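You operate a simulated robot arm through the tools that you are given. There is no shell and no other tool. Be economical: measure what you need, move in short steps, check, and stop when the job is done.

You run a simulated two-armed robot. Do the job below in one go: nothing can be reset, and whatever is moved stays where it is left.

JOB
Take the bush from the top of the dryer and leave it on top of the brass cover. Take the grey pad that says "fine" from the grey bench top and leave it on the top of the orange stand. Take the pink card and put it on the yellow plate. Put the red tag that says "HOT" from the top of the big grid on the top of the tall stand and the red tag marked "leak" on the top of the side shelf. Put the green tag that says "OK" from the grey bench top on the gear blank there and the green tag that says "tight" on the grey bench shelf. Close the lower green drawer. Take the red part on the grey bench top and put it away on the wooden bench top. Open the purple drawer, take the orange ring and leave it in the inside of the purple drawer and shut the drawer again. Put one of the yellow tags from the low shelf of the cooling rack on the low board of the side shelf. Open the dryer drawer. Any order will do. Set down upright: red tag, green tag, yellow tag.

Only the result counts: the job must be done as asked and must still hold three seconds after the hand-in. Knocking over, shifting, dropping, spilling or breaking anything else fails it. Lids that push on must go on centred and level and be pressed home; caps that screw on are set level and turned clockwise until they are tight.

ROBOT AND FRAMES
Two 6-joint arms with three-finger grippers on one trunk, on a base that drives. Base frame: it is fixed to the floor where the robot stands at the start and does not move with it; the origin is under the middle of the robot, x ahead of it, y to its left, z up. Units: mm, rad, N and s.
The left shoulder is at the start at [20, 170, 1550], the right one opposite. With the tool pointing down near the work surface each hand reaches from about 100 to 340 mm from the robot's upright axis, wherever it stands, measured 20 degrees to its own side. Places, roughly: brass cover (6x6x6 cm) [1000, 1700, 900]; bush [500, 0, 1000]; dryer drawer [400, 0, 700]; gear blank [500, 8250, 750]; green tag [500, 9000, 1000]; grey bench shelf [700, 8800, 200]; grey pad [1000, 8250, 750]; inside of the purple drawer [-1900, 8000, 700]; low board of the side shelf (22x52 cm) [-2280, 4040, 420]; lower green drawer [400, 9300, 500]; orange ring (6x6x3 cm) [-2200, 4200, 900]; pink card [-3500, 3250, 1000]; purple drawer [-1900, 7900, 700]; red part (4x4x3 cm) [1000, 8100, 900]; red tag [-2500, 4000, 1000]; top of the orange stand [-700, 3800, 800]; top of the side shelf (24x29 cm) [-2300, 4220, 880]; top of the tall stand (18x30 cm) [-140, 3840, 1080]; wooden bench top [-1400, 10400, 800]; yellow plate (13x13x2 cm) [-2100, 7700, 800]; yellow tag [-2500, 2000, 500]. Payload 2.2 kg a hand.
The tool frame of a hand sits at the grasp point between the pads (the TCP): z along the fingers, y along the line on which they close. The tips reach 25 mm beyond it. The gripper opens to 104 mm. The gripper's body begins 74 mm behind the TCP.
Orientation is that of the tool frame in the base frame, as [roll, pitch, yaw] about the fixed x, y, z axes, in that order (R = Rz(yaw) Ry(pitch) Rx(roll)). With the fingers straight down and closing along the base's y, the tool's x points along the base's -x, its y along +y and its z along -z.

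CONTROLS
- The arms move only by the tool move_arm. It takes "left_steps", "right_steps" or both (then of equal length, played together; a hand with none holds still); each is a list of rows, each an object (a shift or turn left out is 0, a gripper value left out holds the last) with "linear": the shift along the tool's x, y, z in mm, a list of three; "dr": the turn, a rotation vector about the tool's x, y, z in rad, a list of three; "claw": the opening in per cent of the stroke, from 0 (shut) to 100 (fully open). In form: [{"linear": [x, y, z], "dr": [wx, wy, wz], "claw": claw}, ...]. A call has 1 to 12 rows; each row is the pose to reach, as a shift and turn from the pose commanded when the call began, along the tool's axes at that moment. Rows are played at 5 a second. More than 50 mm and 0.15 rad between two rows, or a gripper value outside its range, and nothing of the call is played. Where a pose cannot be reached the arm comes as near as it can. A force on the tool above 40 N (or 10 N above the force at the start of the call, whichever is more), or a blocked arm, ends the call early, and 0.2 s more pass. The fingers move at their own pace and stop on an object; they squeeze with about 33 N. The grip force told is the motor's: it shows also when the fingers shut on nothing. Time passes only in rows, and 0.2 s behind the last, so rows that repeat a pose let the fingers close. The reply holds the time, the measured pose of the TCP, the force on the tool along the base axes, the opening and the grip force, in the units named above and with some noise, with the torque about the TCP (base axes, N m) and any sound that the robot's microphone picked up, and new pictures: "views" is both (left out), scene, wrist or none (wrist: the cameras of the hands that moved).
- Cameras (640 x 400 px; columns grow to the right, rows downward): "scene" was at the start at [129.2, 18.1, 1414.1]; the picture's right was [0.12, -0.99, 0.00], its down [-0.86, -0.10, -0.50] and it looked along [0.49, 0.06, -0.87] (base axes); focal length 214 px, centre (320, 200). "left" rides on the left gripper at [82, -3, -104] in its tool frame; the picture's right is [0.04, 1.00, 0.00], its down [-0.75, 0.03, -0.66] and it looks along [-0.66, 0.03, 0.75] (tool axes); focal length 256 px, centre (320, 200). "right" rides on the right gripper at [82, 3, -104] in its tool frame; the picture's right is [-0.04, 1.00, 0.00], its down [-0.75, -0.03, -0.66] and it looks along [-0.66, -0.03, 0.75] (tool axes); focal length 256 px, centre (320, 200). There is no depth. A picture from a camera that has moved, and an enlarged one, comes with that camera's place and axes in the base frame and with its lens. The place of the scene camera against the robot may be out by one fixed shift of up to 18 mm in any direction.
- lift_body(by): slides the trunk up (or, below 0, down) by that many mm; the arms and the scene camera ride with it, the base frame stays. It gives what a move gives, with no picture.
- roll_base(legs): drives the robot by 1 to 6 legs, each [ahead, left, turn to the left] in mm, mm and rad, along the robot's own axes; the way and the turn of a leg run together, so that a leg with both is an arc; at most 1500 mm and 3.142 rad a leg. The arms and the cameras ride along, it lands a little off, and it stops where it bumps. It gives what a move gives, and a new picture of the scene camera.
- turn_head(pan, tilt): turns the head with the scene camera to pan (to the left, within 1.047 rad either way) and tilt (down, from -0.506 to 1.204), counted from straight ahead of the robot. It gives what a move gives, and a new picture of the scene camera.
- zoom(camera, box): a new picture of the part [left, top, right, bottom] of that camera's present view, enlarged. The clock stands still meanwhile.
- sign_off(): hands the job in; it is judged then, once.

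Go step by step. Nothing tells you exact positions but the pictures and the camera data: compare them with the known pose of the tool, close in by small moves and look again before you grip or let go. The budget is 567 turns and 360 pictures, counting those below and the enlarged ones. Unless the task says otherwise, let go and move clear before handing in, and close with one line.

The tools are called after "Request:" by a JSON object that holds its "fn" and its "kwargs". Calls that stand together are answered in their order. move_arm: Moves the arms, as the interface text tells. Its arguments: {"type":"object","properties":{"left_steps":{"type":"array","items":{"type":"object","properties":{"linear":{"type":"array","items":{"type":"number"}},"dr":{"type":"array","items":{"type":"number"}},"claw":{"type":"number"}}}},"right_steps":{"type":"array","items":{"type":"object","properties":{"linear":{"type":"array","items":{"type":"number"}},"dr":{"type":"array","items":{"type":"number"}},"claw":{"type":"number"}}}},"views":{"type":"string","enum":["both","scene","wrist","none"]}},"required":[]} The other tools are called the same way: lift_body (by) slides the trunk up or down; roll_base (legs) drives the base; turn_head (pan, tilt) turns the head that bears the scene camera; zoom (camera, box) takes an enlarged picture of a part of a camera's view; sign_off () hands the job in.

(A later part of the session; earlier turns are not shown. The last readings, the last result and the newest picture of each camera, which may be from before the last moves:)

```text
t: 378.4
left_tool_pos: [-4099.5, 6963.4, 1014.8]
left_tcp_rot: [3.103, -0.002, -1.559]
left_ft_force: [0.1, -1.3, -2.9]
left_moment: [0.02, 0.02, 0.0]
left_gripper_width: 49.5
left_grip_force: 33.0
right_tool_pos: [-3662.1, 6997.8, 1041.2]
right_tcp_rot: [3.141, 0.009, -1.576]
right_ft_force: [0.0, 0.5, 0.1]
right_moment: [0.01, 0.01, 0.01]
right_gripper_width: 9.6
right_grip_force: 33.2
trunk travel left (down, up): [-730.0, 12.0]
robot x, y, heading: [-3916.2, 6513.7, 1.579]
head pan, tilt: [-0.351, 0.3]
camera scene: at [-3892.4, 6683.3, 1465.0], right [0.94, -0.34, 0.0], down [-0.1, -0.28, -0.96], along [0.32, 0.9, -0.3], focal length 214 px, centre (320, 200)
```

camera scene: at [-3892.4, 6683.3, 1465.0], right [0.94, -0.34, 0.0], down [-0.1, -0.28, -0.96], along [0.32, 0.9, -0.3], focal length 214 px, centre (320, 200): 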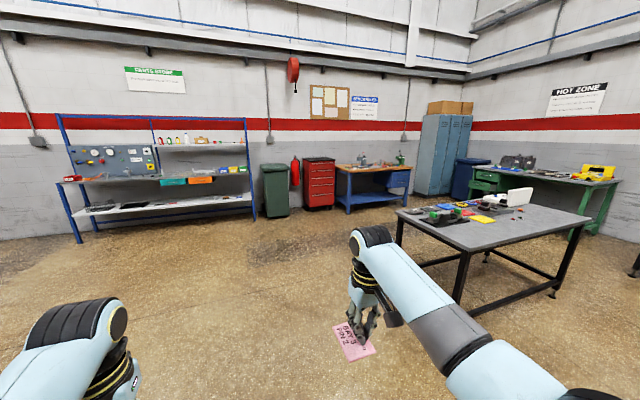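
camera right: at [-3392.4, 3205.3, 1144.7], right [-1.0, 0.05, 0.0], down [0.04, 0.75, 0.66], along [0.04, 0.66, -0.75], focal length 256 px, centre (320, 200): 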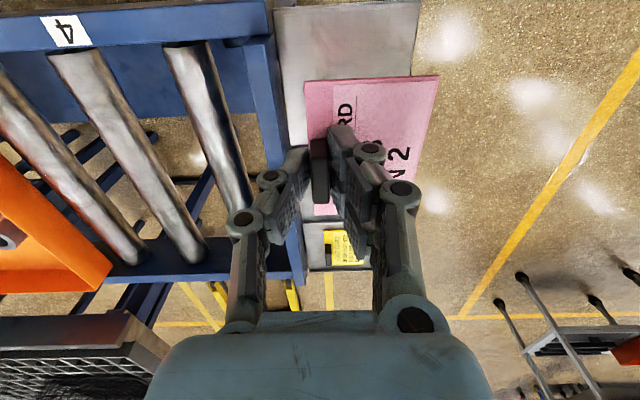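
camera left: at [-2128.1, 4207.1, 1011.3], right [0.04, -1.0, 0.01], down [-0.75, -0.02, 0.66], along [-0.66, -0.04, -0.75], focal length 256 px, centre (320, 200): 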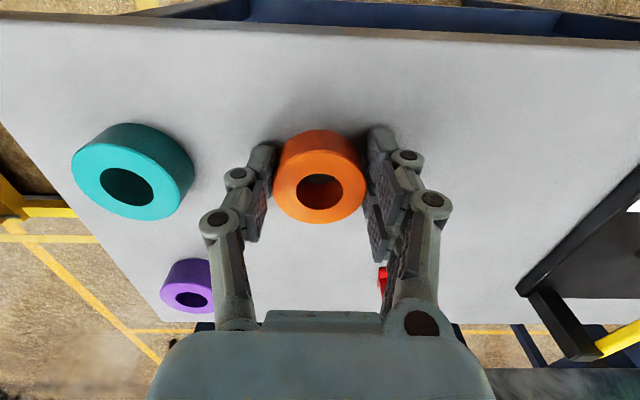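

Request:
{"fn": "zoom", "kwargs": {"camera": "scene", "box": [380, 170, 620, 310]}}

Request:
{"fn": "zoom", "kwargs": {"camera": "scene", "box": [290, 130, 640, 260]}}

```text
2.67 times, centred on (500, 240) of scene
camera zoom: at [-3892.4, 6683.3, 1465.0], right [0.94, -0.34, 0.0], down [-0.1, -0.28, -0.96], along [0.32, 0.9, -0.3], focal length 572 px, centre (-160, 93)
```

zoom: 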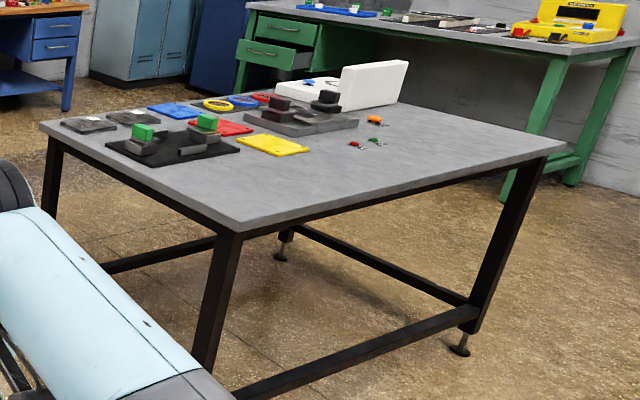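

```text
1.83 times, centred on (465, 195) of scene
camera zoom: at [-3892.4, 6683.3, 1465.0], right [0.94, -0.34, 0.0], down [-0.1, -0.28, -0.96], along [0.32, 0.9, -0.3], focal length 392 px, centre (55, 209)
```

zoom: 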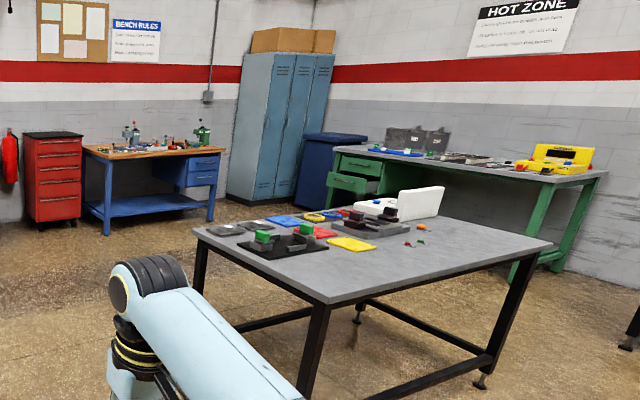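

I see the table with the yellow plate at about (−2140, 7745, 800). I'll drive to its south side with the right hand lined up on the plate.

Request:
{"fn": "roll_base", "kwargs": {"legs": [[0, -1400, 0], [450, -150, 0]]}}

Request:
{"fn": "turn_head", "kwargs": {"pan": -0.2, "tilt": 0.6}}

```text
t: 387.8
left_tool_pos: [-2545.9, 7420.8, 1015.7]
left_tcp_rot: [3.102, -0.002, -1.561]
left_ft_force: [0.1, 0.3, -2.9]
left_moment: [-0.01, -0.01, -0.02]
left_gripper_width: 49.4
left_grip_force: 33.3
right_tool_pos: [-2109.2, 7449.9, 1042.2]
right_tcp_rot: [3.141, 0.01, -1.582]
right_ft_force: [0.8, 0.2, -0.9]
right_moment: [-0.01, -0.01, 0.01]
right_gripper_width: 10.1
right_grip_force: 32.8
trunk travel left (down, up): [-730.0, 12.0]
robot x, y, heading: [-2361.5, 6970.0, 1.573]
head pan, tilt: [-0.351, 0.3]
camera scene: at [-2339.5, 7138.2, 1465.0], right [0.94, -0.34, 0.0], down [-0.1, -0.28, -0.95], along [0.33, 0.9, -0.3], focal length 214 px, centre (320, 200)
```

scene: 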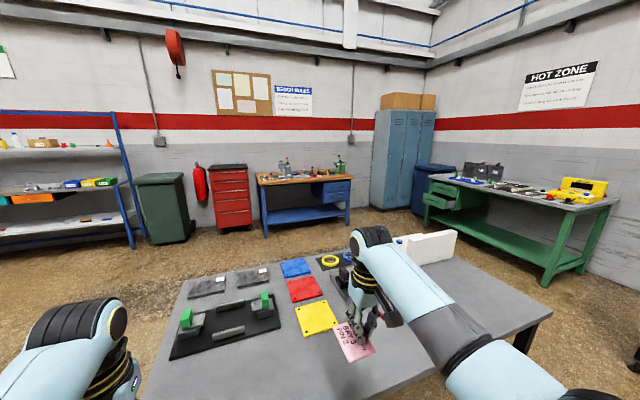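

```text
t: 388.6
left_tool_pos: [-2546.8, 7419.8, 1016.2]
left_tcp_rot: [3.103, -0.002, -1.563]
left_ft_force: [-0.3, -0.6, -2.2]
left_moment: [-0.01, 0.0, 0.01]
left_gripper_width: 49.5
left_grip_force: 33.6
right_tool_pos: [-2108.7, 7450.6, 1042.3]
right_tcp_rot: [-3.141, 0.009, -1.579]
right_ft_force: [-0.6, 0.4, -0.9]
right_moment: [0.01, 0.0, 0.03]
right_gripper_width: 9.7
right_grip_force: 33.0
trunk travel left (down, up): [-730.0, 12.0]
robot x, y, heading: [-2367.7, 6968.4, 1.575]
head pan, tilt: [-0.201, 0.6]
camera scene: at [-2354.1, 7136.5, 1437.7], right [0.98, -0.2, 0.0], down [-0.11, -0.55, -0.83], along [0.16, 0.81, -0.56], focal length 214 px, centre (320, 200)
```

scene: 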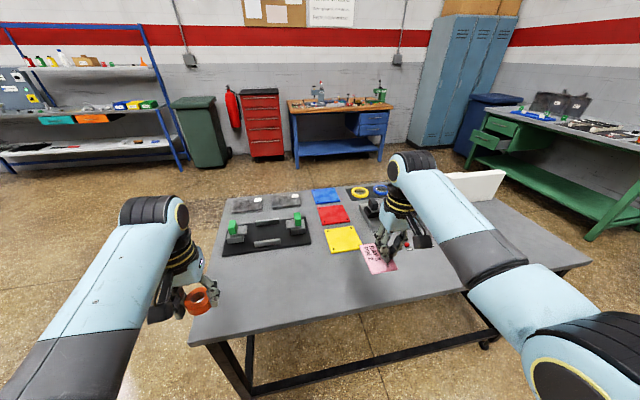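

The plate centre is at (−2135, 7754), so the tab should end at x ≈ −2111. I'll drive ahead 190 mm and lower the trunk 130 mm.

Request:
{"fn": "roll_base", "kwargs": {"legs": [[190, 0, 0]]}}

Request:
{"fn": "lift_body", "kwargs": {"by": -110}}

Request:
{"fn": "move_arm", "kwargs": {"right_steps": [{"linear": [-30, 0, 0]}, {"linear": [-60, 0, 0]}, {"linear": [-90, 0, 0]}, {"linear": [-105, 0, 0]}, {"linear": [-105, 0, 0]}], "views": "both"}}

```text
t: 390.2
left_tool_pos: [-2546.8, 7611.0, 1014.6]
left_tcp_rot: [3.1, -0.002, -1.561]
left_ft_force: [0.9, 0.2, -3.1]
left_moment: [-0.05, 0.02, -0.01]
left_gripper_width: 49.3
left_grip_force: 32.7
right_tool_pos: [-2109.5, 7642.7, 1040.3]
right_tcp_rot: [-3.142, 0.009, -1.581]
right_ft_force: [-1.3, 0.5, -0.3]
right_moment: [0.02, 0.02, -0.03]
right_gripper_width: 9.9
right_grip_force: 32.8
trunk travel left (down, up): [-730.0, 12.0]
robot x, y, heading: [-2368.3, 7157.5, 1.572]
head pan, tilt: [-0.201, 0.6]
camera scene: at [-2354.6, 7328.6, 1437.5], right [0.98, -0.2, 0.0], down [-0.11, -0.55, -0.82], along [0.16, 0.81, -0.57], focal length 214 px, centre (320, 200)
```

scene: 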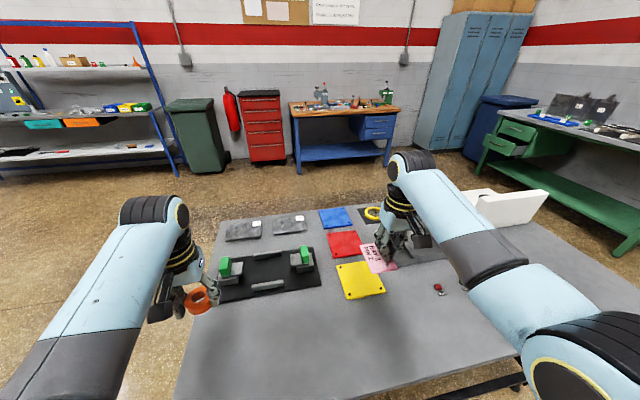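

```text
t: 391.6
left_tool_pos: [-2546.5, 7609.5, 906.5]
left_tcp_rot: [3.101, -0.002, -1.562]
left_ft_force: [-0.5, 0.3, -2.2]
left_moment: [0.0, -0.01, -0.03]
left_gripper_width: 49.4
left_grip_force: 33.3
right_tool_pos: [-2108.7, 7641.8, 931.2]
right_tcp_rot: [3.141, 0.012, -1.581]
right_ft_force: [0.1, -0.6, 0.0]
right_moment: [0.0, 0.02, -0.01]
right_gripper_width: 10.1
right_grip_force: 33.1
trunk travel left (down, up): [-620.0, 122.0]
robot x, y, heading: [-2367.8, 7160.5, 1.573]
head pan, tilt: [-0.201, 0.6]
```

```text
t: 392.8
left_tool_pos: [-2547.0, 7611.3, 906.4]
left_tcp_rot: [3.102, -0.002, -1.562]
left_ft_force: [-0.1, -0.2, -2.8]
left_moment: [0.02, -0.01, -0.01]
left_gripper_width: 49.4
left_grip_force: 32.8
right_tool_pos: [-2110.0, 7747.7, 932.4]
right_tcp_rot: [3.141, 0.011, -1.58]
right_ft_force: [-0.4, -0.1, -0.6]
right_moment: [0.02, 0.0, 0.01]
right_gripper_width: 9.8
right_grip_force: 32.9
trunk travel left (down, up): [-620.0, 122.0]
robot x, y, heading: [-2363.3, 7160.9, 1.576]
head pan, tilt: [-0.201, 0.6]
camera scene: at [-2354.6, 7327.8, 1327.3], right [0.98, -0.2, 0.0], down [-0.11, -0.55, -0.82], along [0.16, 0.81, -0.57], focal length 214 px, centre (320, 200)
camera right: at [-2113.8, 7664.2, 1035.4], right [-1.0, 0.05, 0.0], down [0.04, 0.75, 0.66], along [0.03, 0.66, -0.75], focal length 256 px, centre (320, 200)
```

scene: 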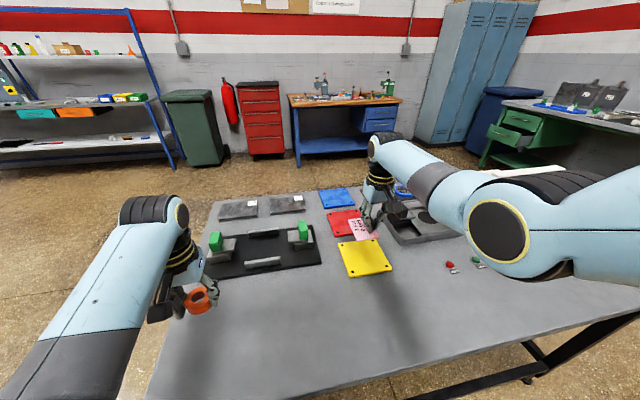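
right: 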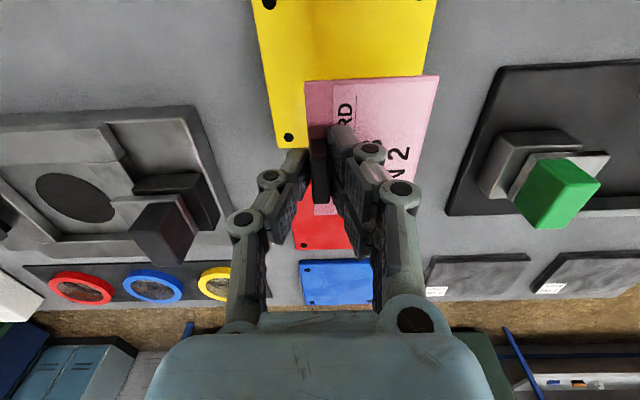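

The plate centre works out to (−2133, 7728), so the hand should move back 20 mm. I'll lower 75 mm and look.

Request:
{"fn": "move_arm", "kwargs": {"right_steps": [{"linear": [10, 0, 20]}, {"linear": [20, 0, 45]}, {"linear": [20, 0, 70]}, {"linear": [20, 0, 75]}, {"linear": [20, 0, 75]}], "views": "wrist"}}

Request:
{"fn": "zoom", "kwargs": {"camera": "scene", "box": [300, 180, 440, 290]}}

```text
t: 394.0
left_tool_pos: [-2547.0, 7611.0, 905.9]
left_tcp_rot: [3.102, -0.002, -1.563]
left_ft_force: [0.5, -0.1, -2.5]
left_moment: [-0.05, 0.0, 0.03]
left_gripper_width: 49.4
left_grip_force: 33.2
right_tool_pos: [-2108.6, 7728.0, 856.9]
right_tcp_rot: [3.141, 0.009, -1.579]
right_ft_force: [-0.6, 0.6, 0.2]
right_moment: [-0.04, -0.01, 0.02]
right_gripper_width: 9.7
right_grip_force: 32.9
trunk travel left (down, up): [-620.0, 122.0]
robot x, y, heading: [-2363.6, 7158.5, 1.576]
head pan, tilt: [-0.201, 0.6]
camera right: at [-2114.1, 7644.6, 960.4], right [-1.0, 0.05, 0.0], down [0.04, 0.75, 0.66], along [0.03, 0.66, -0.75], focal length 256 px, centre (320, 200)
```

right: 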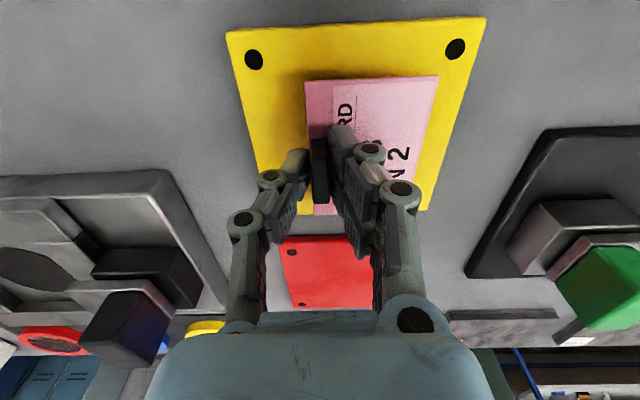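

```text
3.64 times, centred on (370, 235) of scene
camera zoom: at [-2354.6, 7328.1, 1327.3], right [0.98, -0.2, 0.0], down [-0.11, -0.55, -0.82], along [0.16, 0.81, -0.57], focal length 780 px, centre (138, 73)
```

zoom: 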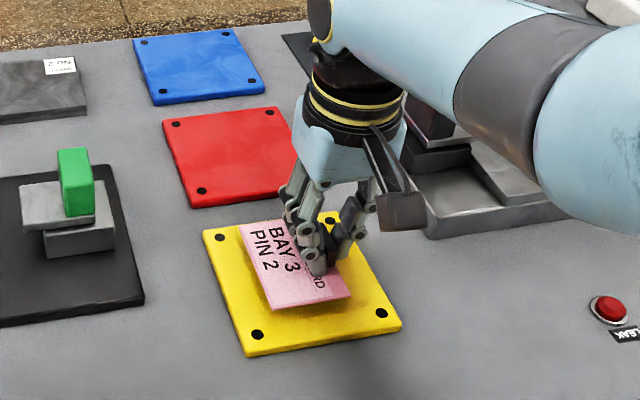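

The card is well centred over the yellow plate. I'll lower in small steps until contact.

Request:
{"fn": "move_arm", "kwargs": {"right_steps": [{"linear": [3, 0, 5]}, {"linear": [3, 0, 9]}, {"linear": [3, 0, 13]}, {"linear": [3, 0, 16]}, {"linear": [3, 0, 19]}], "views": "none"}}

```text
t: 395.2
left_tool_pos: [-2547.3, 7610.5, 906.2]
left_tcp_rot: [3.102, -0.003, -1.563]
left_ft_force: [0.2, -0.6, -3.3]
left_moment: [-0.01, 0.0, 0.01]
left_gripper_width: 49.3
left_grip_force: 33.3
right_tool_pos: [-2108.2, 7724.6, 838.5]
right_tcp_rot: [-3.138, 0.013, -1.579]
right_ft_force: [0.4, -1.6, 9.2]
right_moment: [-0.32, 0.07, 0.02]
right_gripper_width: 9.6
right_grip_force: 33.2
trunk travel left (down, up): [-620.0, 122.0]
robot x, y, heading: [-2365.5, 7162.1, 1.572]
head pan, tilt: [-0.201, 0.6]
```

Contact. I'll release and lift.

Request:
{"fn": "move_arm", "kwargs": {"right_steps": [{"claw": 20}, {"claw": 35}, {"claw": 35}, {"linear": [0, 0, -30]}, {"linear": [0, 0, -70]}, {"linear": [0, 0, -110]}], "views": "wrist"}}

```text
t: 396.6
left_tool_pos: [-2547.3, 7610.3, 906.4]
left_tcp_rot: [3.104, -0.003, -1.563]
left_ft_force: [-0.1, 0.2, -2.4]
left_moment: [0.0, 0.03, 0.01]
left_gripper_width: 49.4
left_grip_force: 33.1
right_tool_pos: [-2110.3, 7723.4, 946.9]
right_tcp_rot: [3.141, 0.009, -1.579]
right_ft_force: [-0.2, 0.2, -0.4]
right_moment: [0.01, -0.01, -0.01]
right_gripper_width: 36.5
right_grip_force: 0.1
trunk travel left (down, up): [-620.0, 122.0]
robot x, y, heading: [-2368.1, 7164.0, 1.573]
head pan, tilt: [-0.201, 0.6]
camera right: at [-2115.1, 7640.5, 1050.8], right [-1.0, 0.05, 0.0], down [0.04, 0.75, 0.66], along [0.03, 0.66, -0.75], focal length 256 px, centre (320, 200)
```

right: 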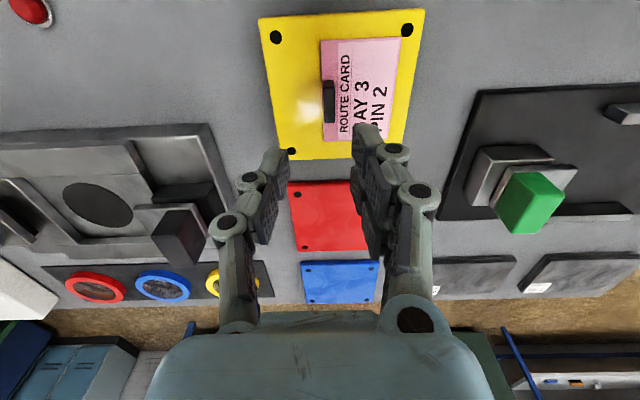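

The card is on the plate. Now to find the purple drawer, I'll back off and look at the table from lower down.

Request:
{"fn": "roll_base", "kwargs": {"legs": [[-700, 0, 0]]}}

Request:
{"fn": "lift_body", "kwargs": {"by": -350}}

Request:
{"fn": "turn_head", "kwargs": {"pan": -0.25, "tilt": 0.15}}

```text
t: 400.4
left_tool_pos: [-2545.4, 6911.2, 906.4]
left_tcp_rot: [3.101, -0.001, -1.563]
left_ft_force: [-0.3, 0.2, -3.6]
left_moment: [-0.01, -0.02, 0.03]
left_gripper_width: 49.4
left_grip_force: 32.2
right_tool_pos: [-2107.9, 7023.3, 947.3]
right_tcp_rot: [-3.141, 0.01, -1.578]
right_ft_force: [-0.3, -0.6, 0.1]
right_moment: [-0.01, 0.0, -0.04]
right_gripper_width: 36.3
right_grip_force: 0.1
trunk travel left (down, up): [-620.0, 122.0]
robot x, y, heading: [-2365.3, 6461.7, 1.574]
head pan, tilt: [-0.201, 0.6]
camera scene: at [-2353.2, 6627.9, 1327.4], right [0.98, -0.2, 0.0], down [-0.11, -0.55, -0.82], along [0.16, 0.81, -0.57], focal length 214 px, centre (320, 200)
```

scene: 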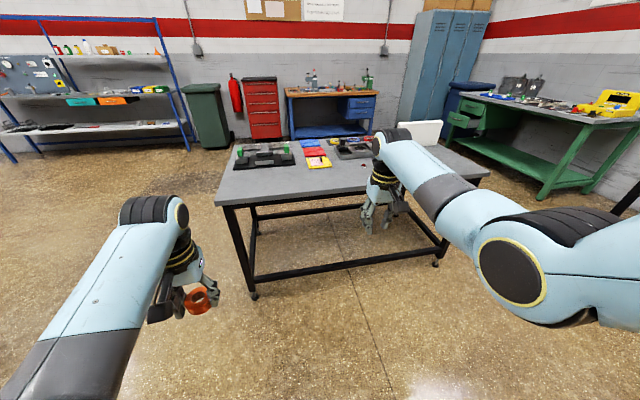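

```text
t: 403.8
left_tool_pos: [-2557.5, 6905.4, 551.0]
left_tcp_rot: [3.083, -0.013, -1.56]
left_ft_force: [0.6, 1.0, -2.5]
left_moment: [-0.01, 0.01, -0.01]
left_gripper_width: 49.2
left_grip_force: 33.1
right_tool_pos: [-2108.3, 7024.5, 598.0]
right_tcp_rot: [-3.141, 0.01, -1.578]
right_ft_force: [-0.4, -0.1, 0.0]
right_moment: [0.01, 0.0, 0.01]
right_gripper_width: 36.2
right_grip_force: 0.1
trunk travel left (down, up): [-270.0, 472.0]
robot x, y, heading: [-2362.0, 6461.9, 1.57]
head pan, tilt: [-0.201, 0.6]
```

```text
t: 404.7
left_tool_pos: [-2557.8, 6906.7, 552.1]
left_tcp_rot: [3.082, -0.012, -1.557]
left_ft_force: [0.3, -0.1, -2.7]
left_moment: [0.0, 0.0, -0.02]
left_gripper_width: 49.6
left_grip_force: 33.4
right_tool_pos: [-2107.3, 7023.5, 595.8]
right_tcp_rot: [3.141, 0.009, -1.58]
right_ft_force: [0.3, 0.0, 0.6]
right_moment: [0.02, 0.01, 0.01]
right_gripper_width: 36.3
right_grip_force: 0.1
trunk travel left (down, up): [-270.0, 472.0]
robot x, y, heading: [-2364.1, 6459.1, 1.573]
head pan, tilt: [-0.25, 0.15]
camera scene: at [-2347.9, 6642.7, 1010.7], right [0.97, -0.25, 0.0], down [-0.04, -0.15, -0.99], along [0.24, 0.96, -0.15], focal length 214 px, centre (320, 200)
```

scene: 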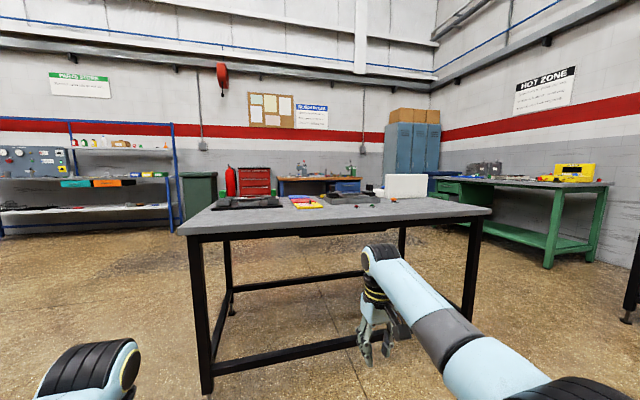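

Request:
{"fn": "zoom", "kwargs": {"camera": "scene", "box": [180, 160, 500, 290]}}

```text
2.00 times, centred on (340, 225) of scene
camera zoom: at [-2347.9, 6642.7, 1010.7], right [0.97, -0.25, 0.0], down [-0.04, -0.15, -0.99], along [0.24, 0.96, -0.15], focal length 429 px, centre (280, 150)
```

zoom: 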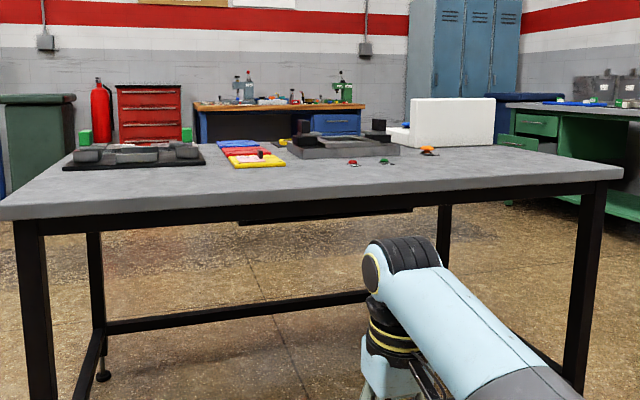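

The drawer box hangs under the table on its far (north) side. I'll raise the trunk and drive around the west end to the north side.

Request:
{"fn": "lift_body", "kwargs": {"by": 300}}

Request:
{"fn": "roll_base", "kwargs": {"legs": [[0, 1050, 0], [1500, 0, 0], [800, 0, 0], [0, 0, -1.571], [0, 0, -1.571]]}}

```text
t: 407.7
left_tool_pos: [-2545.1, 6910.4, 854.9]
left_tcp_rot: [3.102, -0.004, -1.562]
left_ft_force: [0.4, 0.5, -2.0]
left_moment: [0.03, 0.04, 0.02]
left_gripper_width: 49.4
left_grip_force: 32.9
right_tool_pos: [-2106.9, 7024.9, 897.0]
right_tcp_rot: [-3.141, 0.011, -1.579]
right_ft_force: [0.2, -1.2, 0.1]
right_moment: [0.03, 0.01, -0.02]
right_gripper_width: 36.5
right_grip_force: 0.1
trunk travel left (down, up): [-570.0, 172.0]
robot x, y, heading: [-2363.6, 6459.2, 1.575]
head pan, tilt: [-0.25, 0.15]
```

```text
t: 431.8
left_tool_pos: [-3266.2, 8316.7, 856.2]
left_tcp_rot: [3.101, -0.002, 1.577]
left_ft_force: [0.7, 0.0, -2.3]
left_moment: [0.01, 0.02, -0.03]
left_gripper_width: 49.8
left_grip_force: 32.8
right_tool_pos: [-3704.3, 8204.6, 895.9]
right_tcp_rot: [3.141, 0.011, 1.558]
right_ft_force: [0.8, 0.4, -0.2]
right_moment: [-0.03, 0.0, 0.01]
right_gripper_width: 36.4
right_grip_force: 0.1
trunk travel left (down, up): [-570.0, 172.0]
robot x, y, heading: [-3446.6, 8764.3, -1.573]
head pan, tilt: [-0.25, 0.15]
camera scene: at [-3477.6, 8616.1, 1318.5], right [-0.97, 0.25, 0.0], down [0.04, 0.15, -0.99], along [-0.25, -0.96, -0.15], focal length 214 px, centre (320, 200)
```

scene: 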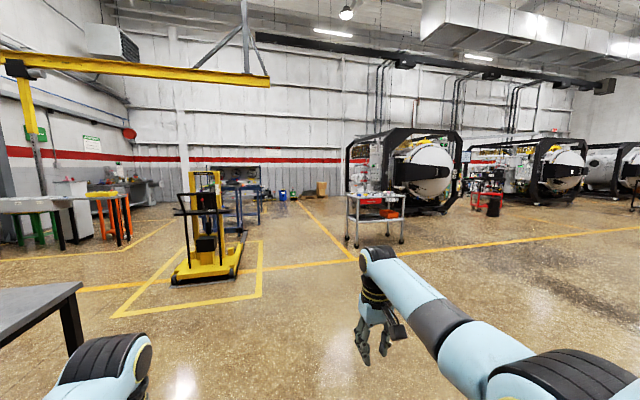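

Request:
{"fn": "roll_base", "kwargs": {"legs": [[-100, 0, 0], [0, 1350, 0]]}}

Request:
{"fn": "turn_head", "kwargs": {"pan": 0.2, "tilt": 0.65}}

```text
t: 439.3
left_tool_pos: [-1917.6, 8418.8, 855.4]
left_tcp_rot: [3.102, -0.002, 1.582]
left_ft_force: [-0.1, 0.6, -2.3]
left_moment: [0.05, 0.01, -0.03]
left_gripper_width: 49.4
left_grip_force: 32.8
right_tool_pos: [-2356.0, 8304.0, 897.5]
right_tcp_rot: [-3.14, 0.009, 1.567]
right_ft_force: [-0.5, -0.6, -0.5]
right_moment: [0.01, -0.02, -0.02]
right_gripper_width: 36.3
right_grip_force: 0.1
trunk travel left (down, up): [-570.0, 172.0]
robot x, y, heading: [-2103.5, 8870.3, -1.566]
head pan, tilt: [-0.25, 0.15]
camera scene: at [-2131.2, 8717.8, 1318.5], right [-0.97, 0.24, 0.0], down [0.04, 0.15, -0.99], along [-0.24, -0.96, -0.15], focal length 214 px, centre (320, 200)
```

scene: 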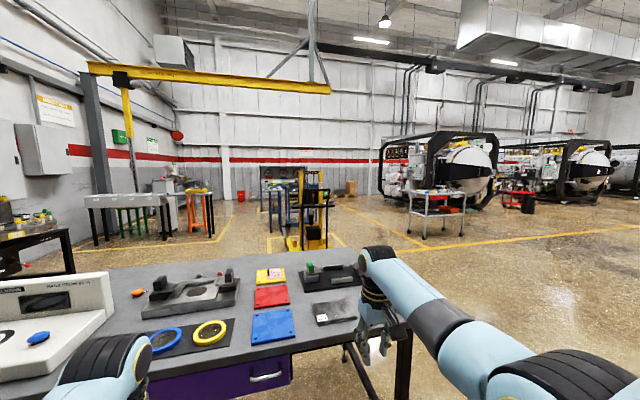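

```text
t: 440.2
left_tool_pos: [-1917.1, 8420.1, 855.9]
left_tcp_rot: [3.101, -0.004, 1.583]
left_ft_force: [0.1, 0.5, -2.8]
left_moment: [0.0, -0.01, 0.0]
left_gripper_width: 49.2
left_grip_force: 32.8
right_tool_pos: [-2354.7, 8303.8, 897.0]
right_tcp_rot: [3.141, 0.01, 1.565]
right_ft_force: [0.0, 0.5, -0.5]
right_moment: [0.03, -0.04, 0.0]
right_gripper_width: 36.4
right_grip_force: 0.0
trunk travel left (down, up): [-570.0, 172.0]
robot x, y, heading: [-2103.9, 8869.2, -1.568]
head pan, tilt: [0.201, 0.649]
camera scene: at [-2091.4, 8722.8, 1272.8], right [-0.98, -0.2, 0.0], down [-0.12, 0.59, -0.8], along [0.16, -0.78, -0.6], focal length 214 px, centre (320, 200)
```

scene: 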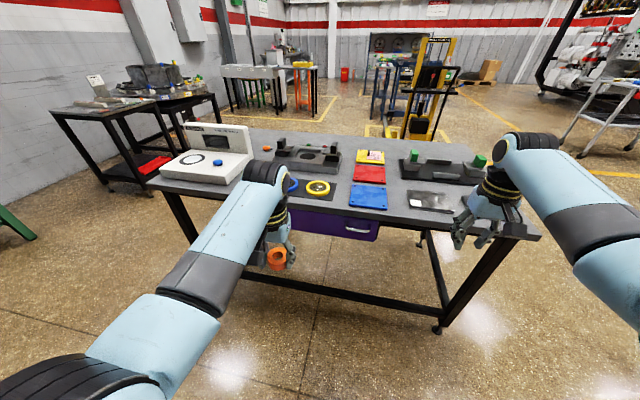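

Request:
{"fn": "zoom", "kwargs": {"camera": "scene", "box": [230, 180, 420, 290]}}

Request:
{"fn": "zoom", "kwargs": {"camera": "left", "box": [0, 0, 640, 400]}}

```text
3.37 times, centred on (325, 235) of scene
camera zoom: at [-2091.4, 8722.8, 1272.8], right [-0.98, -0.2, 0.0], down [-0.12, 0.59, -0.8], along [0.16, -0.78, -0.6], focal length 722 px, centre (303, 82)
```

zoom: 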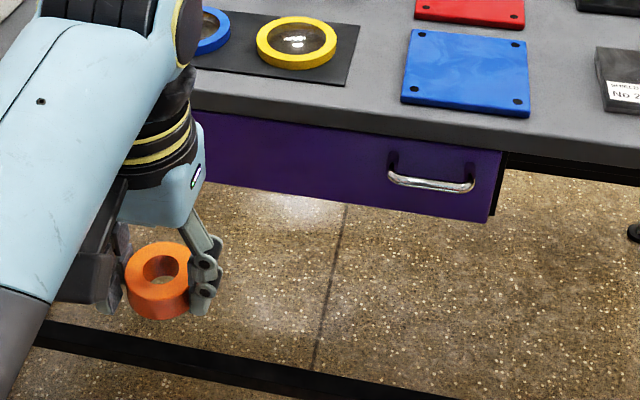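

```text
1.00 times, centred on (320, 200) of left (not enlarged: the box is as wide or as high as the picture)
camera zoom: at [-1926.9, 8500.9, 958.6], right [1.0, 0.05, 0.04], down [0.01, -0.76, 0.66], along [0.07, -0.65, -0.75], focal length 256 px, centre (320, 200)
```

zoom: 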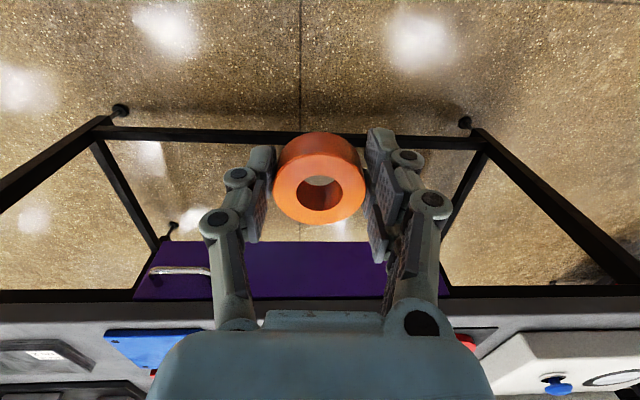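

The drawer spans x ≈ −2175 to −1690 and its handle bar is off to one side at (−2116, 8148, 724). I'll shift left and tip the right hand forward to grip it.

Request:
{"fn": "roll_base", "kwargs": {"legs": [[0, 190, 0]]}}

Request:
{"fn": "move_arm", "kwargs": {"right_steps": [{"dr": [0, -0.143, 0], "claw": 80}, {"dr": [0, -0.286, 0]}, {"dr": [0, -0.428, 0]}, {"dr": [0, -0.571, 0]}, {"dr": [0, -0.714, 0]}, {"dr": [0, -0.857, 0]}, {"dr": [0, -1.0, 0]}, {"dr": [0, -1.142, 0]}, {"dr": [0, -1.285, 0]}, {"dr": [0, -1.428, 0]}, {"dr": [0, -1.571, 0]}, {"dr": [0, -1.571, 0]}], "views": "none"}}

Request:
{"fn": "move_arm", "kwargs": {"right_steps": [{"dr": [0, 0, 0.143]}, {"dr": [0, 0, 0.286]}, {"dr": [0, 0, 0.428]}, {"dr": [0, 0, 0.571]}, {"dr": [0, 0, 0.714]}, {"dr": [0, 0, 0.857]}, {"dr": [0, 0, 1.0]}, {"dr": [0, 0, 1.142]}, {"dr": [0, 0, 1.285]}, {"dr": [0, 0, 1.428]}, {"dr": [0, 0, 1.571]}, {"dr": [0, 0, 1.571]}], "views": "scene"}}

```text
t: 441.8
left_tool_pos: [-1726.8, 8419.3, 855.2]
left_tcp_rot: [3.104, -0.005, 1.585]
left_ft_force: [0.3, 0.4, -3.7]
left_moment: [0.02, 0.02, 0.03]
left_gripper_width: 49.3
left_grip_force: 33.2
right_tool_pos: [-2164.0, 8305.8, 898.2]
right_tcp_rot: [-3.14, 0.011, 1.569]
right_ft_force: [1.3, 0.3, 0.2]
right_moment: [0.0, 0.05, 0.01]
right_gripper_width: 36.3
right_grip_force: 0.0
trunk travel left (down, up): [-570.0, 172.0]
robot x, y, heading: [-1915.8, 8871.9, -1.564]
head pan, tilt: [0.201, 0.649]
camera scene: at [-1899.7, 8724.1, 1272.8], right [-0.98, -0.21, 0.0], down [-0.13, 0.59, -0.8], along [0.16, -0.78, -0.61], focal length 214 px, centre (320, 200)
```

scene: 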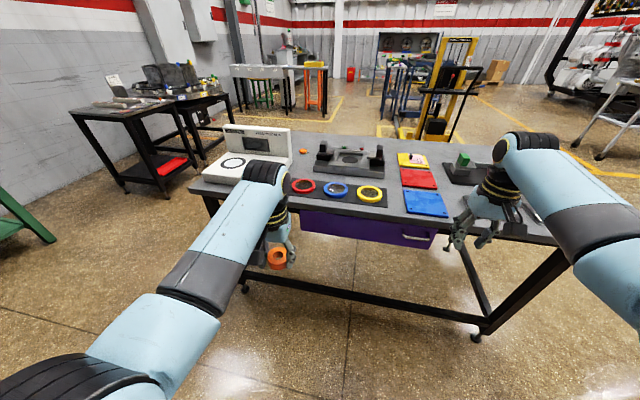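

```text
t: 444.4
left_tool_pos: [-1726.8, 8422.2, 856.1]
left_tcp_rot: [3.102, -0.001, 1.584]
left_ft_force: [-0.2, 0.3, -2.8]
left_moment: [-0.01, 0.03, 0.02]
left_gripper_width: 49.4
left_grip_force: 32.9
right_tool_pos: [-2165.8, 8306.0, 897.5]
right_tcp_rot: [-0.039, 1.56, -1.614]
right_ft_force: [-0.5, 0.7, 0.1]
right_moment: [0.03, 0.0, -0.01]
right_gripper_width: 83.3
right_grip_force: 0.0
trunk travel left (down, up): [-570.0, 172.0]
robot x, y, heading: [-1908.9, 8871.2, -1.568]
head pan, tilt: [0.201, 0.649]
```

```text
t: 447.0
left_tool_pos: [-1727.0, 8421.7, 855.9]
left_tcp_rot: [3.101, -0.003, 1.585]
left_ft_force: [-0.4, 0.5, -2.2]
left_moment: [0.04, -0.01, -0.02]
left_gripper_width: 49.2
left_grip_force: 33.1
right_tool_pos: [-2164.9, 8305.2, 898.7]
right_tcp_rot: [1.56, -0.002, -0.002]
right_ft_force: [0.4, -0.2, -0.3]
right_moment: [-0.02, -0.01, -0.02]
right_gripper_width: 83.2
right_grip_force: 0.0
trunk travel left (down, up): [-570.0, 172.0]
robot x, y, heading: [-1909.7, 8867.9, -1.566]
head pan, tilt: [0.201, 0.649]
camera scene: at [-1900.9, 8724.2, 1272.8], right [-0.98, -0.21, 0.0], down [-0.12, 0.59, -0.8], along [0.16, -0.78, -0.6], focal length 214 px, centre (320, 200)
```

scene: 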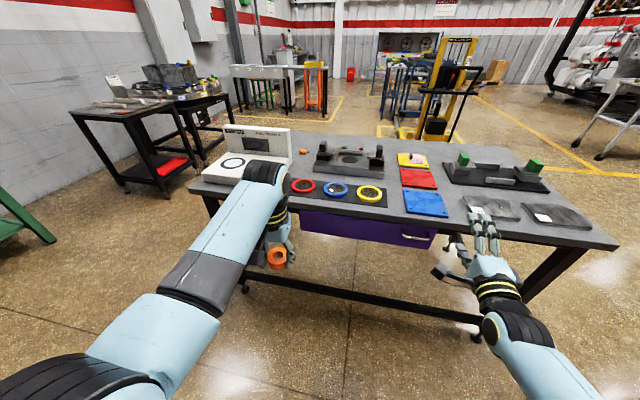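

I'll raise the left hand (with the ring) relative to the trunk, then lower the trunk to handle height.

Request:
{"fn": "move_arm", "kwargs": {"left_steps": [{"linear": [-10, 10, -40]}, {"linear": [-20, 20, -80]}, {"linear": [-30, 30, -120]}, {"linear": [-40, 40, -160]}, {"linear": [-40, 40, -170]}], "views": "none"}}

Request:
{"fn": "lift_body", "kwargs": {"by": -174}}

Request:
{"fn": "zoom", "kwargs": {"camera": "right", "box": [0, 0, 640, 400]}}

```text
t: 448.2
left_tool_pos: [-1696.1, 8360.9, 988.2]
left_tcp_rot: [3.101, -0.002, 1.584]
left_ft_force: [-1.1, 0.1, -2.3]
left_moment: [0.01, -0.03, 0.03]
left_gripper_width: 48.8
left_grip_force: 32.6
left hand out of reach, approached as far as the arm can: row 3, 4, 5
right_tool_pos: [-2164.4, 8303.7, 897.7]
right_tcp_rot: [1.561, 0.0, -0.003]
right_ft_force: [0.5, -0.4, 0.1]
right_moment: [0.02, 0.02, -0.01]
right_gripper_width: 83.2
right_grip_force: 0.1
trunk travel left (down, up): [-570.0, 172.0]
robot x, y, heading: [-1911.5, 8871.6, -1.566]
head pan, tilt: [0.201, 0.649]
```

```text
t: 450.1
left_tool_pos: [-1697.4, 8365.0, 791.9]
left_tcp_rot: [3.101, -0.04, 1.585]
left_ft_force: [-0.3, 0.4, -3.0]
left_moment: [0.03, -0.03, 0.01]
left_gripper_width: 49.5
left_grip_force: 33.4
right_tool_pos: [-2165.5, 8305.8, 723.6]
right_tcp_rot: [1.56, -0.001, -0.005]
right_ft_force: [-0.1, -0.7, -1.0]
right_moment: [0.04, 0.01, 0.04]
right_gripper_width: 83.3
right_grip_force: 0.1
trunk travel left (down, up): [-396.0, 346.0]
robot x, y, heading: [-1916.1, 8868.7, -1.569]
head pan, tilt: [0.201, 0.649]
```

```text
1.00 times, centred on (320, 200) of right (not enlarged: the box is as wide or as high as the picture)
camera zoom: at [-2083.8, 8408.6, 726.1], right [-0.04, 0.01, 1.0], down [-0.75, 0.66, -0.04], along [-0.66, -0.75, -0.02], focal length 256 px, centre (320, 200)
```

zoom: 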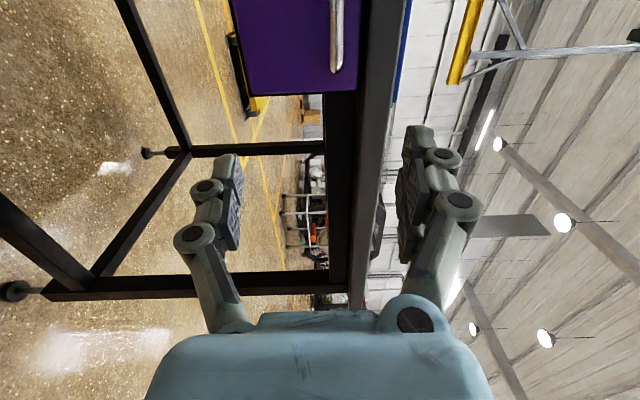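

The bar is about 17 mm higher than the hand and 53 mm to its left. I'll shift, move the left hand clear of the drawer's path, and approach partway.

Request:
{"fn": "move_arm", "kwargs": {"right_steps": [{"linear": [20, 8, 0]}, {"linear": [53, 17, 20]}, {"linear": [53, 17, 60]}, {"linear": [53, 17, 85]}, {"linear": [53, 17, 85]}], "left_steps": [{"linear": [0, 30, 0]}, {"linear": [0, 60, 0]}, {"linear": [0, 90, 0]}, {"linear": [0, 110, 0]}, {"linear": [0, 110, 0]}], "views": "both"}}

```text
t: 451.3
left_tool_pos: [-1585.6, 8367.0, 795.9]
left_tcp_rot: [3.102, -0.039, 1.584]
left_ft_force: [-0.6, 0.6, -2.3]
left_moment: [0.01, 0.0, 0.01]
left_gripper_width: 49.6
left_grip_force: 33.2
left hand out of reach, approached as far as the arm can: row 2
right_tool_pos: [-2111.6, 8220.2, 742.1]
right_tcp_rot: [1.559, 0.0, -0.003]
right_ft_force: [0.7, 0.4, -0.9]
right_moment: [0.03, -0.02, 0.01]
right_gripper_width: 83.2
right_grip_force: 0.0
trunk travel left (down, up): [-396.0, 346.0]
robot x, y, heading: [-1913.4, 8868.5, -1.559]
head pan, tilt: [0.201, 0.649]
camera scene: at [-1900.9, 8720.2, 1095.5], right [-0.98, -0.21, 0.0], down [-0.12, 0.59, -0.8], along [0.16, -0.78, -0.6], focal length 214 px, centre (320, 200)
camera right: at [-2031.8, 8323.7, 743.7], right [-0.04, 0.01, 1.0], down [-0.75, 0.66, -0.04], along [-0.66, -0.75, -0.02], focal length 256 px, centre (320, 200)
camera left: at [-1595.4, 8444.0, 902.5], right [1.0, 0.05, 0.04], down [0.01, -0.78, 0.63], along [0.07, -0.62, -0.78], focal length 256 px, centre (320, 200)
```

scene: 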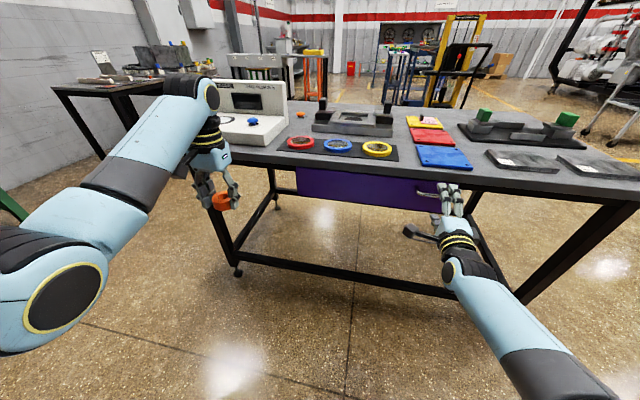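
right: 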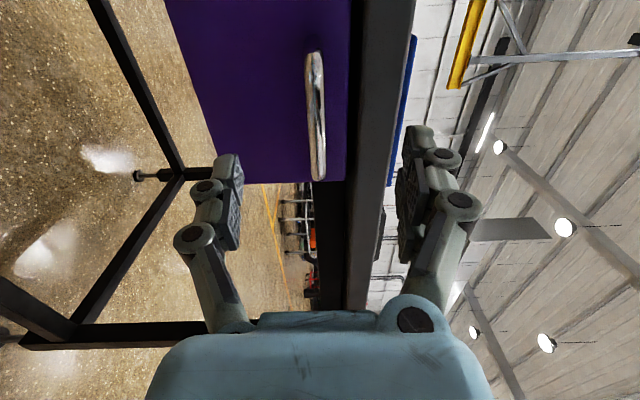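
left: 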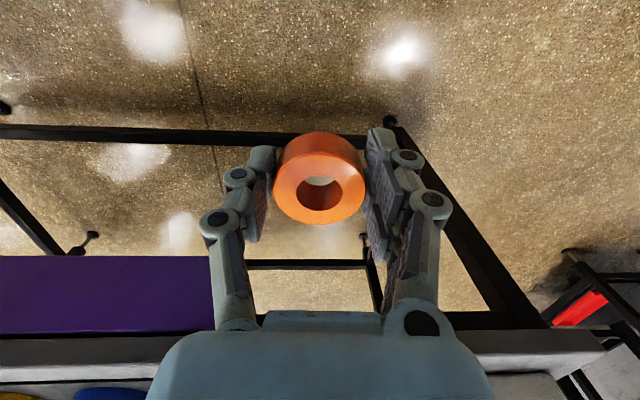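

The hand is lined up on the bar. I'll advance 60 mm and close.

Request:
{"fn": "move_arm", "kwargs": {"right_steps": [{"linear": [-4, -3, 30]}, {"linear": [-4, -3, 60]}, {"linear": [-4, -3, 60], "claw": 40}, {"linear": [-4, -3, 60], "claw": 0}, {"linear": [-4, -3, 60]}, {"linear": [-4, -3, 60]}], "views": "wrist"}}

```text
t: 452.3
left_tool_pos: [-1586.6, 8371.6, 800.2]
left_tcp_rot: [3.101, -0.033, 1.583]
left_ft_force: [-0.5, 0.1, -2.5]
left_moment: [-0.03, 0.0, 0.0]
left_gripper_width: 49.6
left_grip_force: 32.6
right_tool_pos: [-2116.3, 8165.6, 751.5]
right_tcp_rot: [1.531, 0.001, -0.005]
right_ft_force: [2.5, 45.1, 33.8]
right_moment: [-2.34, -0.28, 0.46]
right_gripper_width: 65.2
right_grip_force: 24.9
trunk travel left (down, up): [-396.0, 346.0]
robot x, y, heading: [-1910.6, 8873.2, -1.569]
head pan, tilt: [0.201, 0.649]
stopped in row 4 (right hand): the force on the tool passed its limit at 43 N (the readings are from after the stop); the commanded pose is now the measured one
camera right: at [-2035.5, 8269.3, 750.4], right [-0.04, 0.04, 1.0], down [-0.75, 0.66, -0.06], along [-0.66, -0.75, 0.0], focal length 256 px, centre (320, 200)
```

right: 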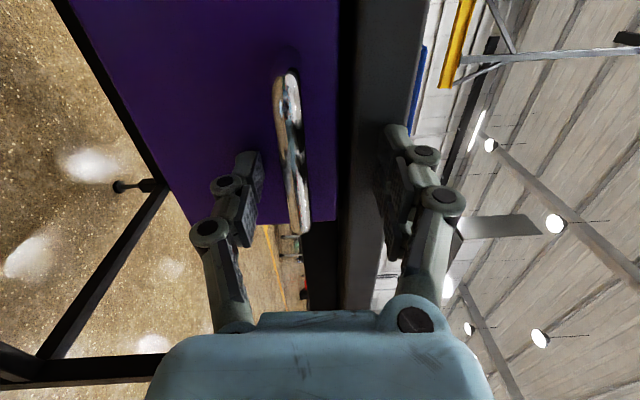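

The upper finger met the table edge. I'll back off, narrow the opening to about 42 mm and re-approach a little lower.

Request:
{"fn": "move_arm", "kwargs": {"right_steps": [{"linear": [0, 0, -25]}, {"linear": [0, 0, -55]}, {"linear": [0, -13, -55], "dr": [0.03, 0, 0], "claw": 38}, {"linear": [0, -13, -55], "dr": [0.03, 0, 0], "claw": 38}, {"linear": [0, -13, -55], "dr": [0.03, 0, 0], "claw": 38}], "views": "wrist"}}

```text
t: 453.5
left_tool_pos: [-1587.0, 8365.7, 796.7]
left_tcp_rot: [3.101, -0.04, 1.585]
left_ft_force: [-0.5, 0.4, -1.3]
left_moment: [0.06, -0.02, 0.01]
left_gripper_width: 49.4
left_grip_force: 33.2
right_tool_pos: [-2115.8, 8216.5, 724.8]
right_tcp_rot: [1.589, -0.001, -0.006]
right_ft_force: [-0.7, 1.6, 1.1]
right_moment: [-0.04, 0.02, -0.04]
right_gripper_width: 40.2
right_grip_force: 0.4
trunk travel left (down, up): [-396.0, 346.0]
robot x, y, heading: [-1909.3, 8869.2, -1.559]
head pan, tilt: [0.201, 0.649]
camera right: at [-2036.2, 8319.7, 730.0], right [-0.04, -0.01, 1.0], down [-0.75, 0.66, -0.02], along [-0.66, -0.75, -0.04], focal length 256 px, centre (320, 200)
```

right: 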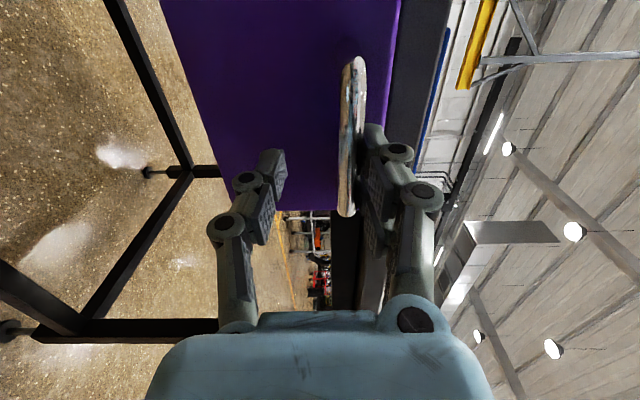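

The bar is at z ≈ 742. I'll raise 17 mm with a narrower opening and check.

Request:
{"fn": "move_arm", "kwargs": {"right_steps": [{"linear": [0, 9, 0], "dr": [-0.018, 0, 0], "claw": 30}, {"linear": [0, 17, 0], "dr": [-0.018, 0, 0], "claw": 30}, {"linear": [0, 17, 25], "dr": [-0.018, 0, 0], "claw": 30}, {"linear": [0, 17, 25], "dr": [-0.018, 0, 0], "claw": 30}], "views": "wrist"}}

```text
t: 454.5
left_tool_pos: [-1586.9, 8367.8, 796.7]
left_tcp_rot: [3.1, -0.042, 1.584]
left_ft_force: [-1.2, -0.4, -2.7]
left_moment: [0.0, 0.0, 0.03]
left_gripper_width: 49.1
left_grip_force: 32.9
right_tool_pos: [-2115.5, 8192.1, 743.1]
right_tcp_rot: [1.566, -0.002, -0.003]
right_ft_force: [-0.2, 0.3, 0.4]
right_moment: [-0.01, -0.03, -0.01]
right_gripper_width: 31.1
right_grip_force: 0.0
trunk travel left (down, up): [-396.0, 346.0]
robot x, y, heading: [-1907.6, 8870.8, -1.564]
head pan, tilt: [0.201, 0.649]
camera right: at [-2035.8, 8294.8, 746.0], right [-0.04, 0.0, 1.0], down [-0.75, 0.66, -0.03], along [-0.66, -0.75, -0.02], focal length 256 px, centre (320, 200)
```

right: 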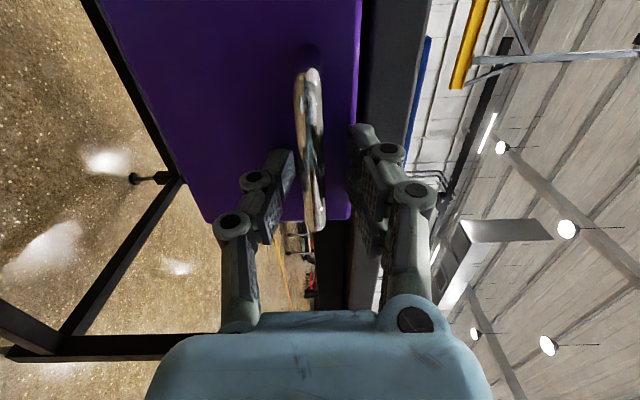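

Request:
{"fn": "move_arm", "kwargs": {"right_steps": [{"linear": [0, -4, 15]}, {"linear": [0, -4, 30]}, {"linear": [0, -4, 30], "claw": 0}, {"linear": [0, -4, 30]}, {"linear": [0, -4, 30]}], "views": "wrist"}}

```text
t: 455.7
left_tool_pos: [-1586.7, 8368.9, 796.6]
left_tcp_rot: [3.101, -0.04, 1.583]
left_ft_force: [-0.1, 0.4, -2.2]
left_moment: [0.02, 0.01, -0.01]
left_gripper_width: 49.4
left_grip_force: 33.1
right_tool_pos: [-2115.6, 8164.0, 739.9]
right_tcp_rot: [1.566, -0.002, -0.002]
right_ft_force: [5.1, 21.4, 3.6]
right_moment: [-0.1, -0.01, 0.19]
right_gripper_width: 6.2
right_grip_force: 28.1
trunk travel left (down, up): [-396.0, 346.0]
robot x, y, heading: [-1916.3, 8872.6, -1.565]
head pan, tilt: [0.201, 0.649]
camera right: at [-2034.3, 8266.3, 742.8], right [-0.04, 0.01, 1.0], down [-0.75, 0.66, -0.03], along [-0.66, -0.75, -0.02], focal length 256 px, centre (320, 200)
```

right: 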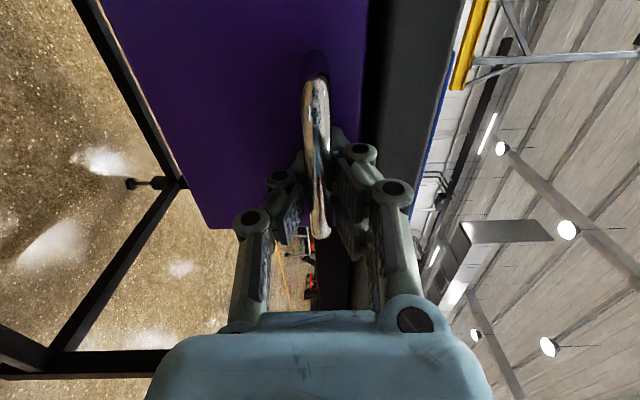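

The bar is gripped. I'll pull by driving back.

Request:
{"fn": "roll_base", "kwargs": {"legs": [[-200, 0, 0]]}}

```text
t: 457.3
left_tool_pos: [-1587.8, 8567.0, 795.7]
left_tcp_rot: [3.102, -0.04, 1.585]
left_ft_force: [0.0, 0.4, -2.3]
left_moment: [-0.02, 0.01, -0.02]
left_gripper_width: 49.3
left_grip_force: 33.2
right_tool_pos: [-2114.8, 8360.2, 738.9]
right_tcp_rot: [1.565, 0.003, -0.004]
right_ft_force: [20.5, 1.3, 2.7]
right_moment: [-0.12, 0.08, 0.29]
right_gripper_width: 0.1
right_grip_force: 28.3
trunk travel left (down, up): [-396.0, 346.0]
robot x, y, heading: [-1915.8, 9069.4, -1.562]
head pan, tilt: [0.201, 0.649]
camera scene: at [-1900.4, 8921.3, 1095.5], right [-0.98, -0.21, 0.0], down [-0.13, 0.59, -0.8], along [0.16, -0.78, -0.6], focal length 214 px, centre (320, 200)
```

scene: 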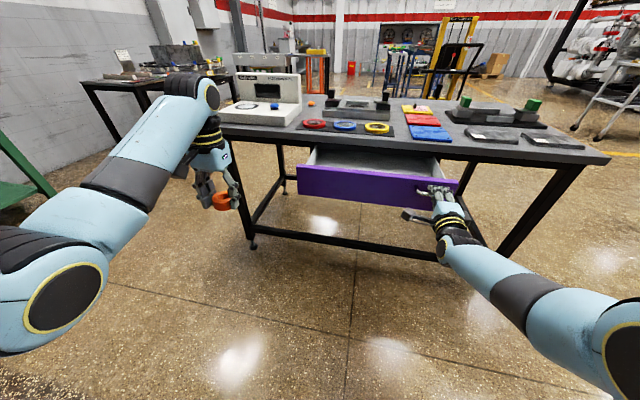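

Request:
{"fn": "zoom", "kwargs": {"camera": "scene", "box": [270, 130, 500, 260]}}

Request:
{"fn": "zoom", "kwargs": {"camera": "right", "box": [0, 0, 640, 400]}}

```text
2.78 times, centred on (385, 195) of scene
camera zoom: at [-1900.4, 8921.3, 1095.5], right [-0.98, -0.21, 0.0], down [-0.13, 0.59, -0.8], along [0.16, -0.78, -0.6], focal length 597 px, centre (139, 214)
```

zoom: 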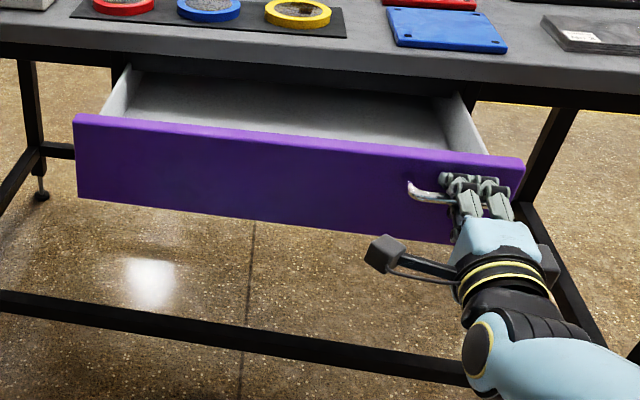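

```text
1.00 times, centred on (320, 200) of right (not enlarged: the box is as wide or as high as the picture)
camera zoom: at [-2034.3, 8464.9, 742.4], right [-0.04, 0.01, 1.0], down [-0.75, 0.66, -0.03], along [-0.66, -0.75, -0.02], focal length 256 px, centre (320, 200)
```

zoom: 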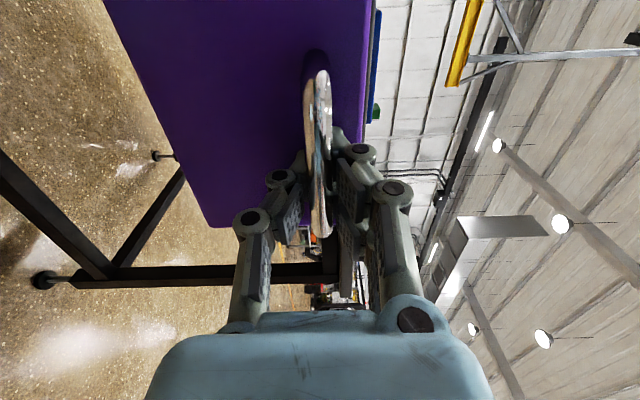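

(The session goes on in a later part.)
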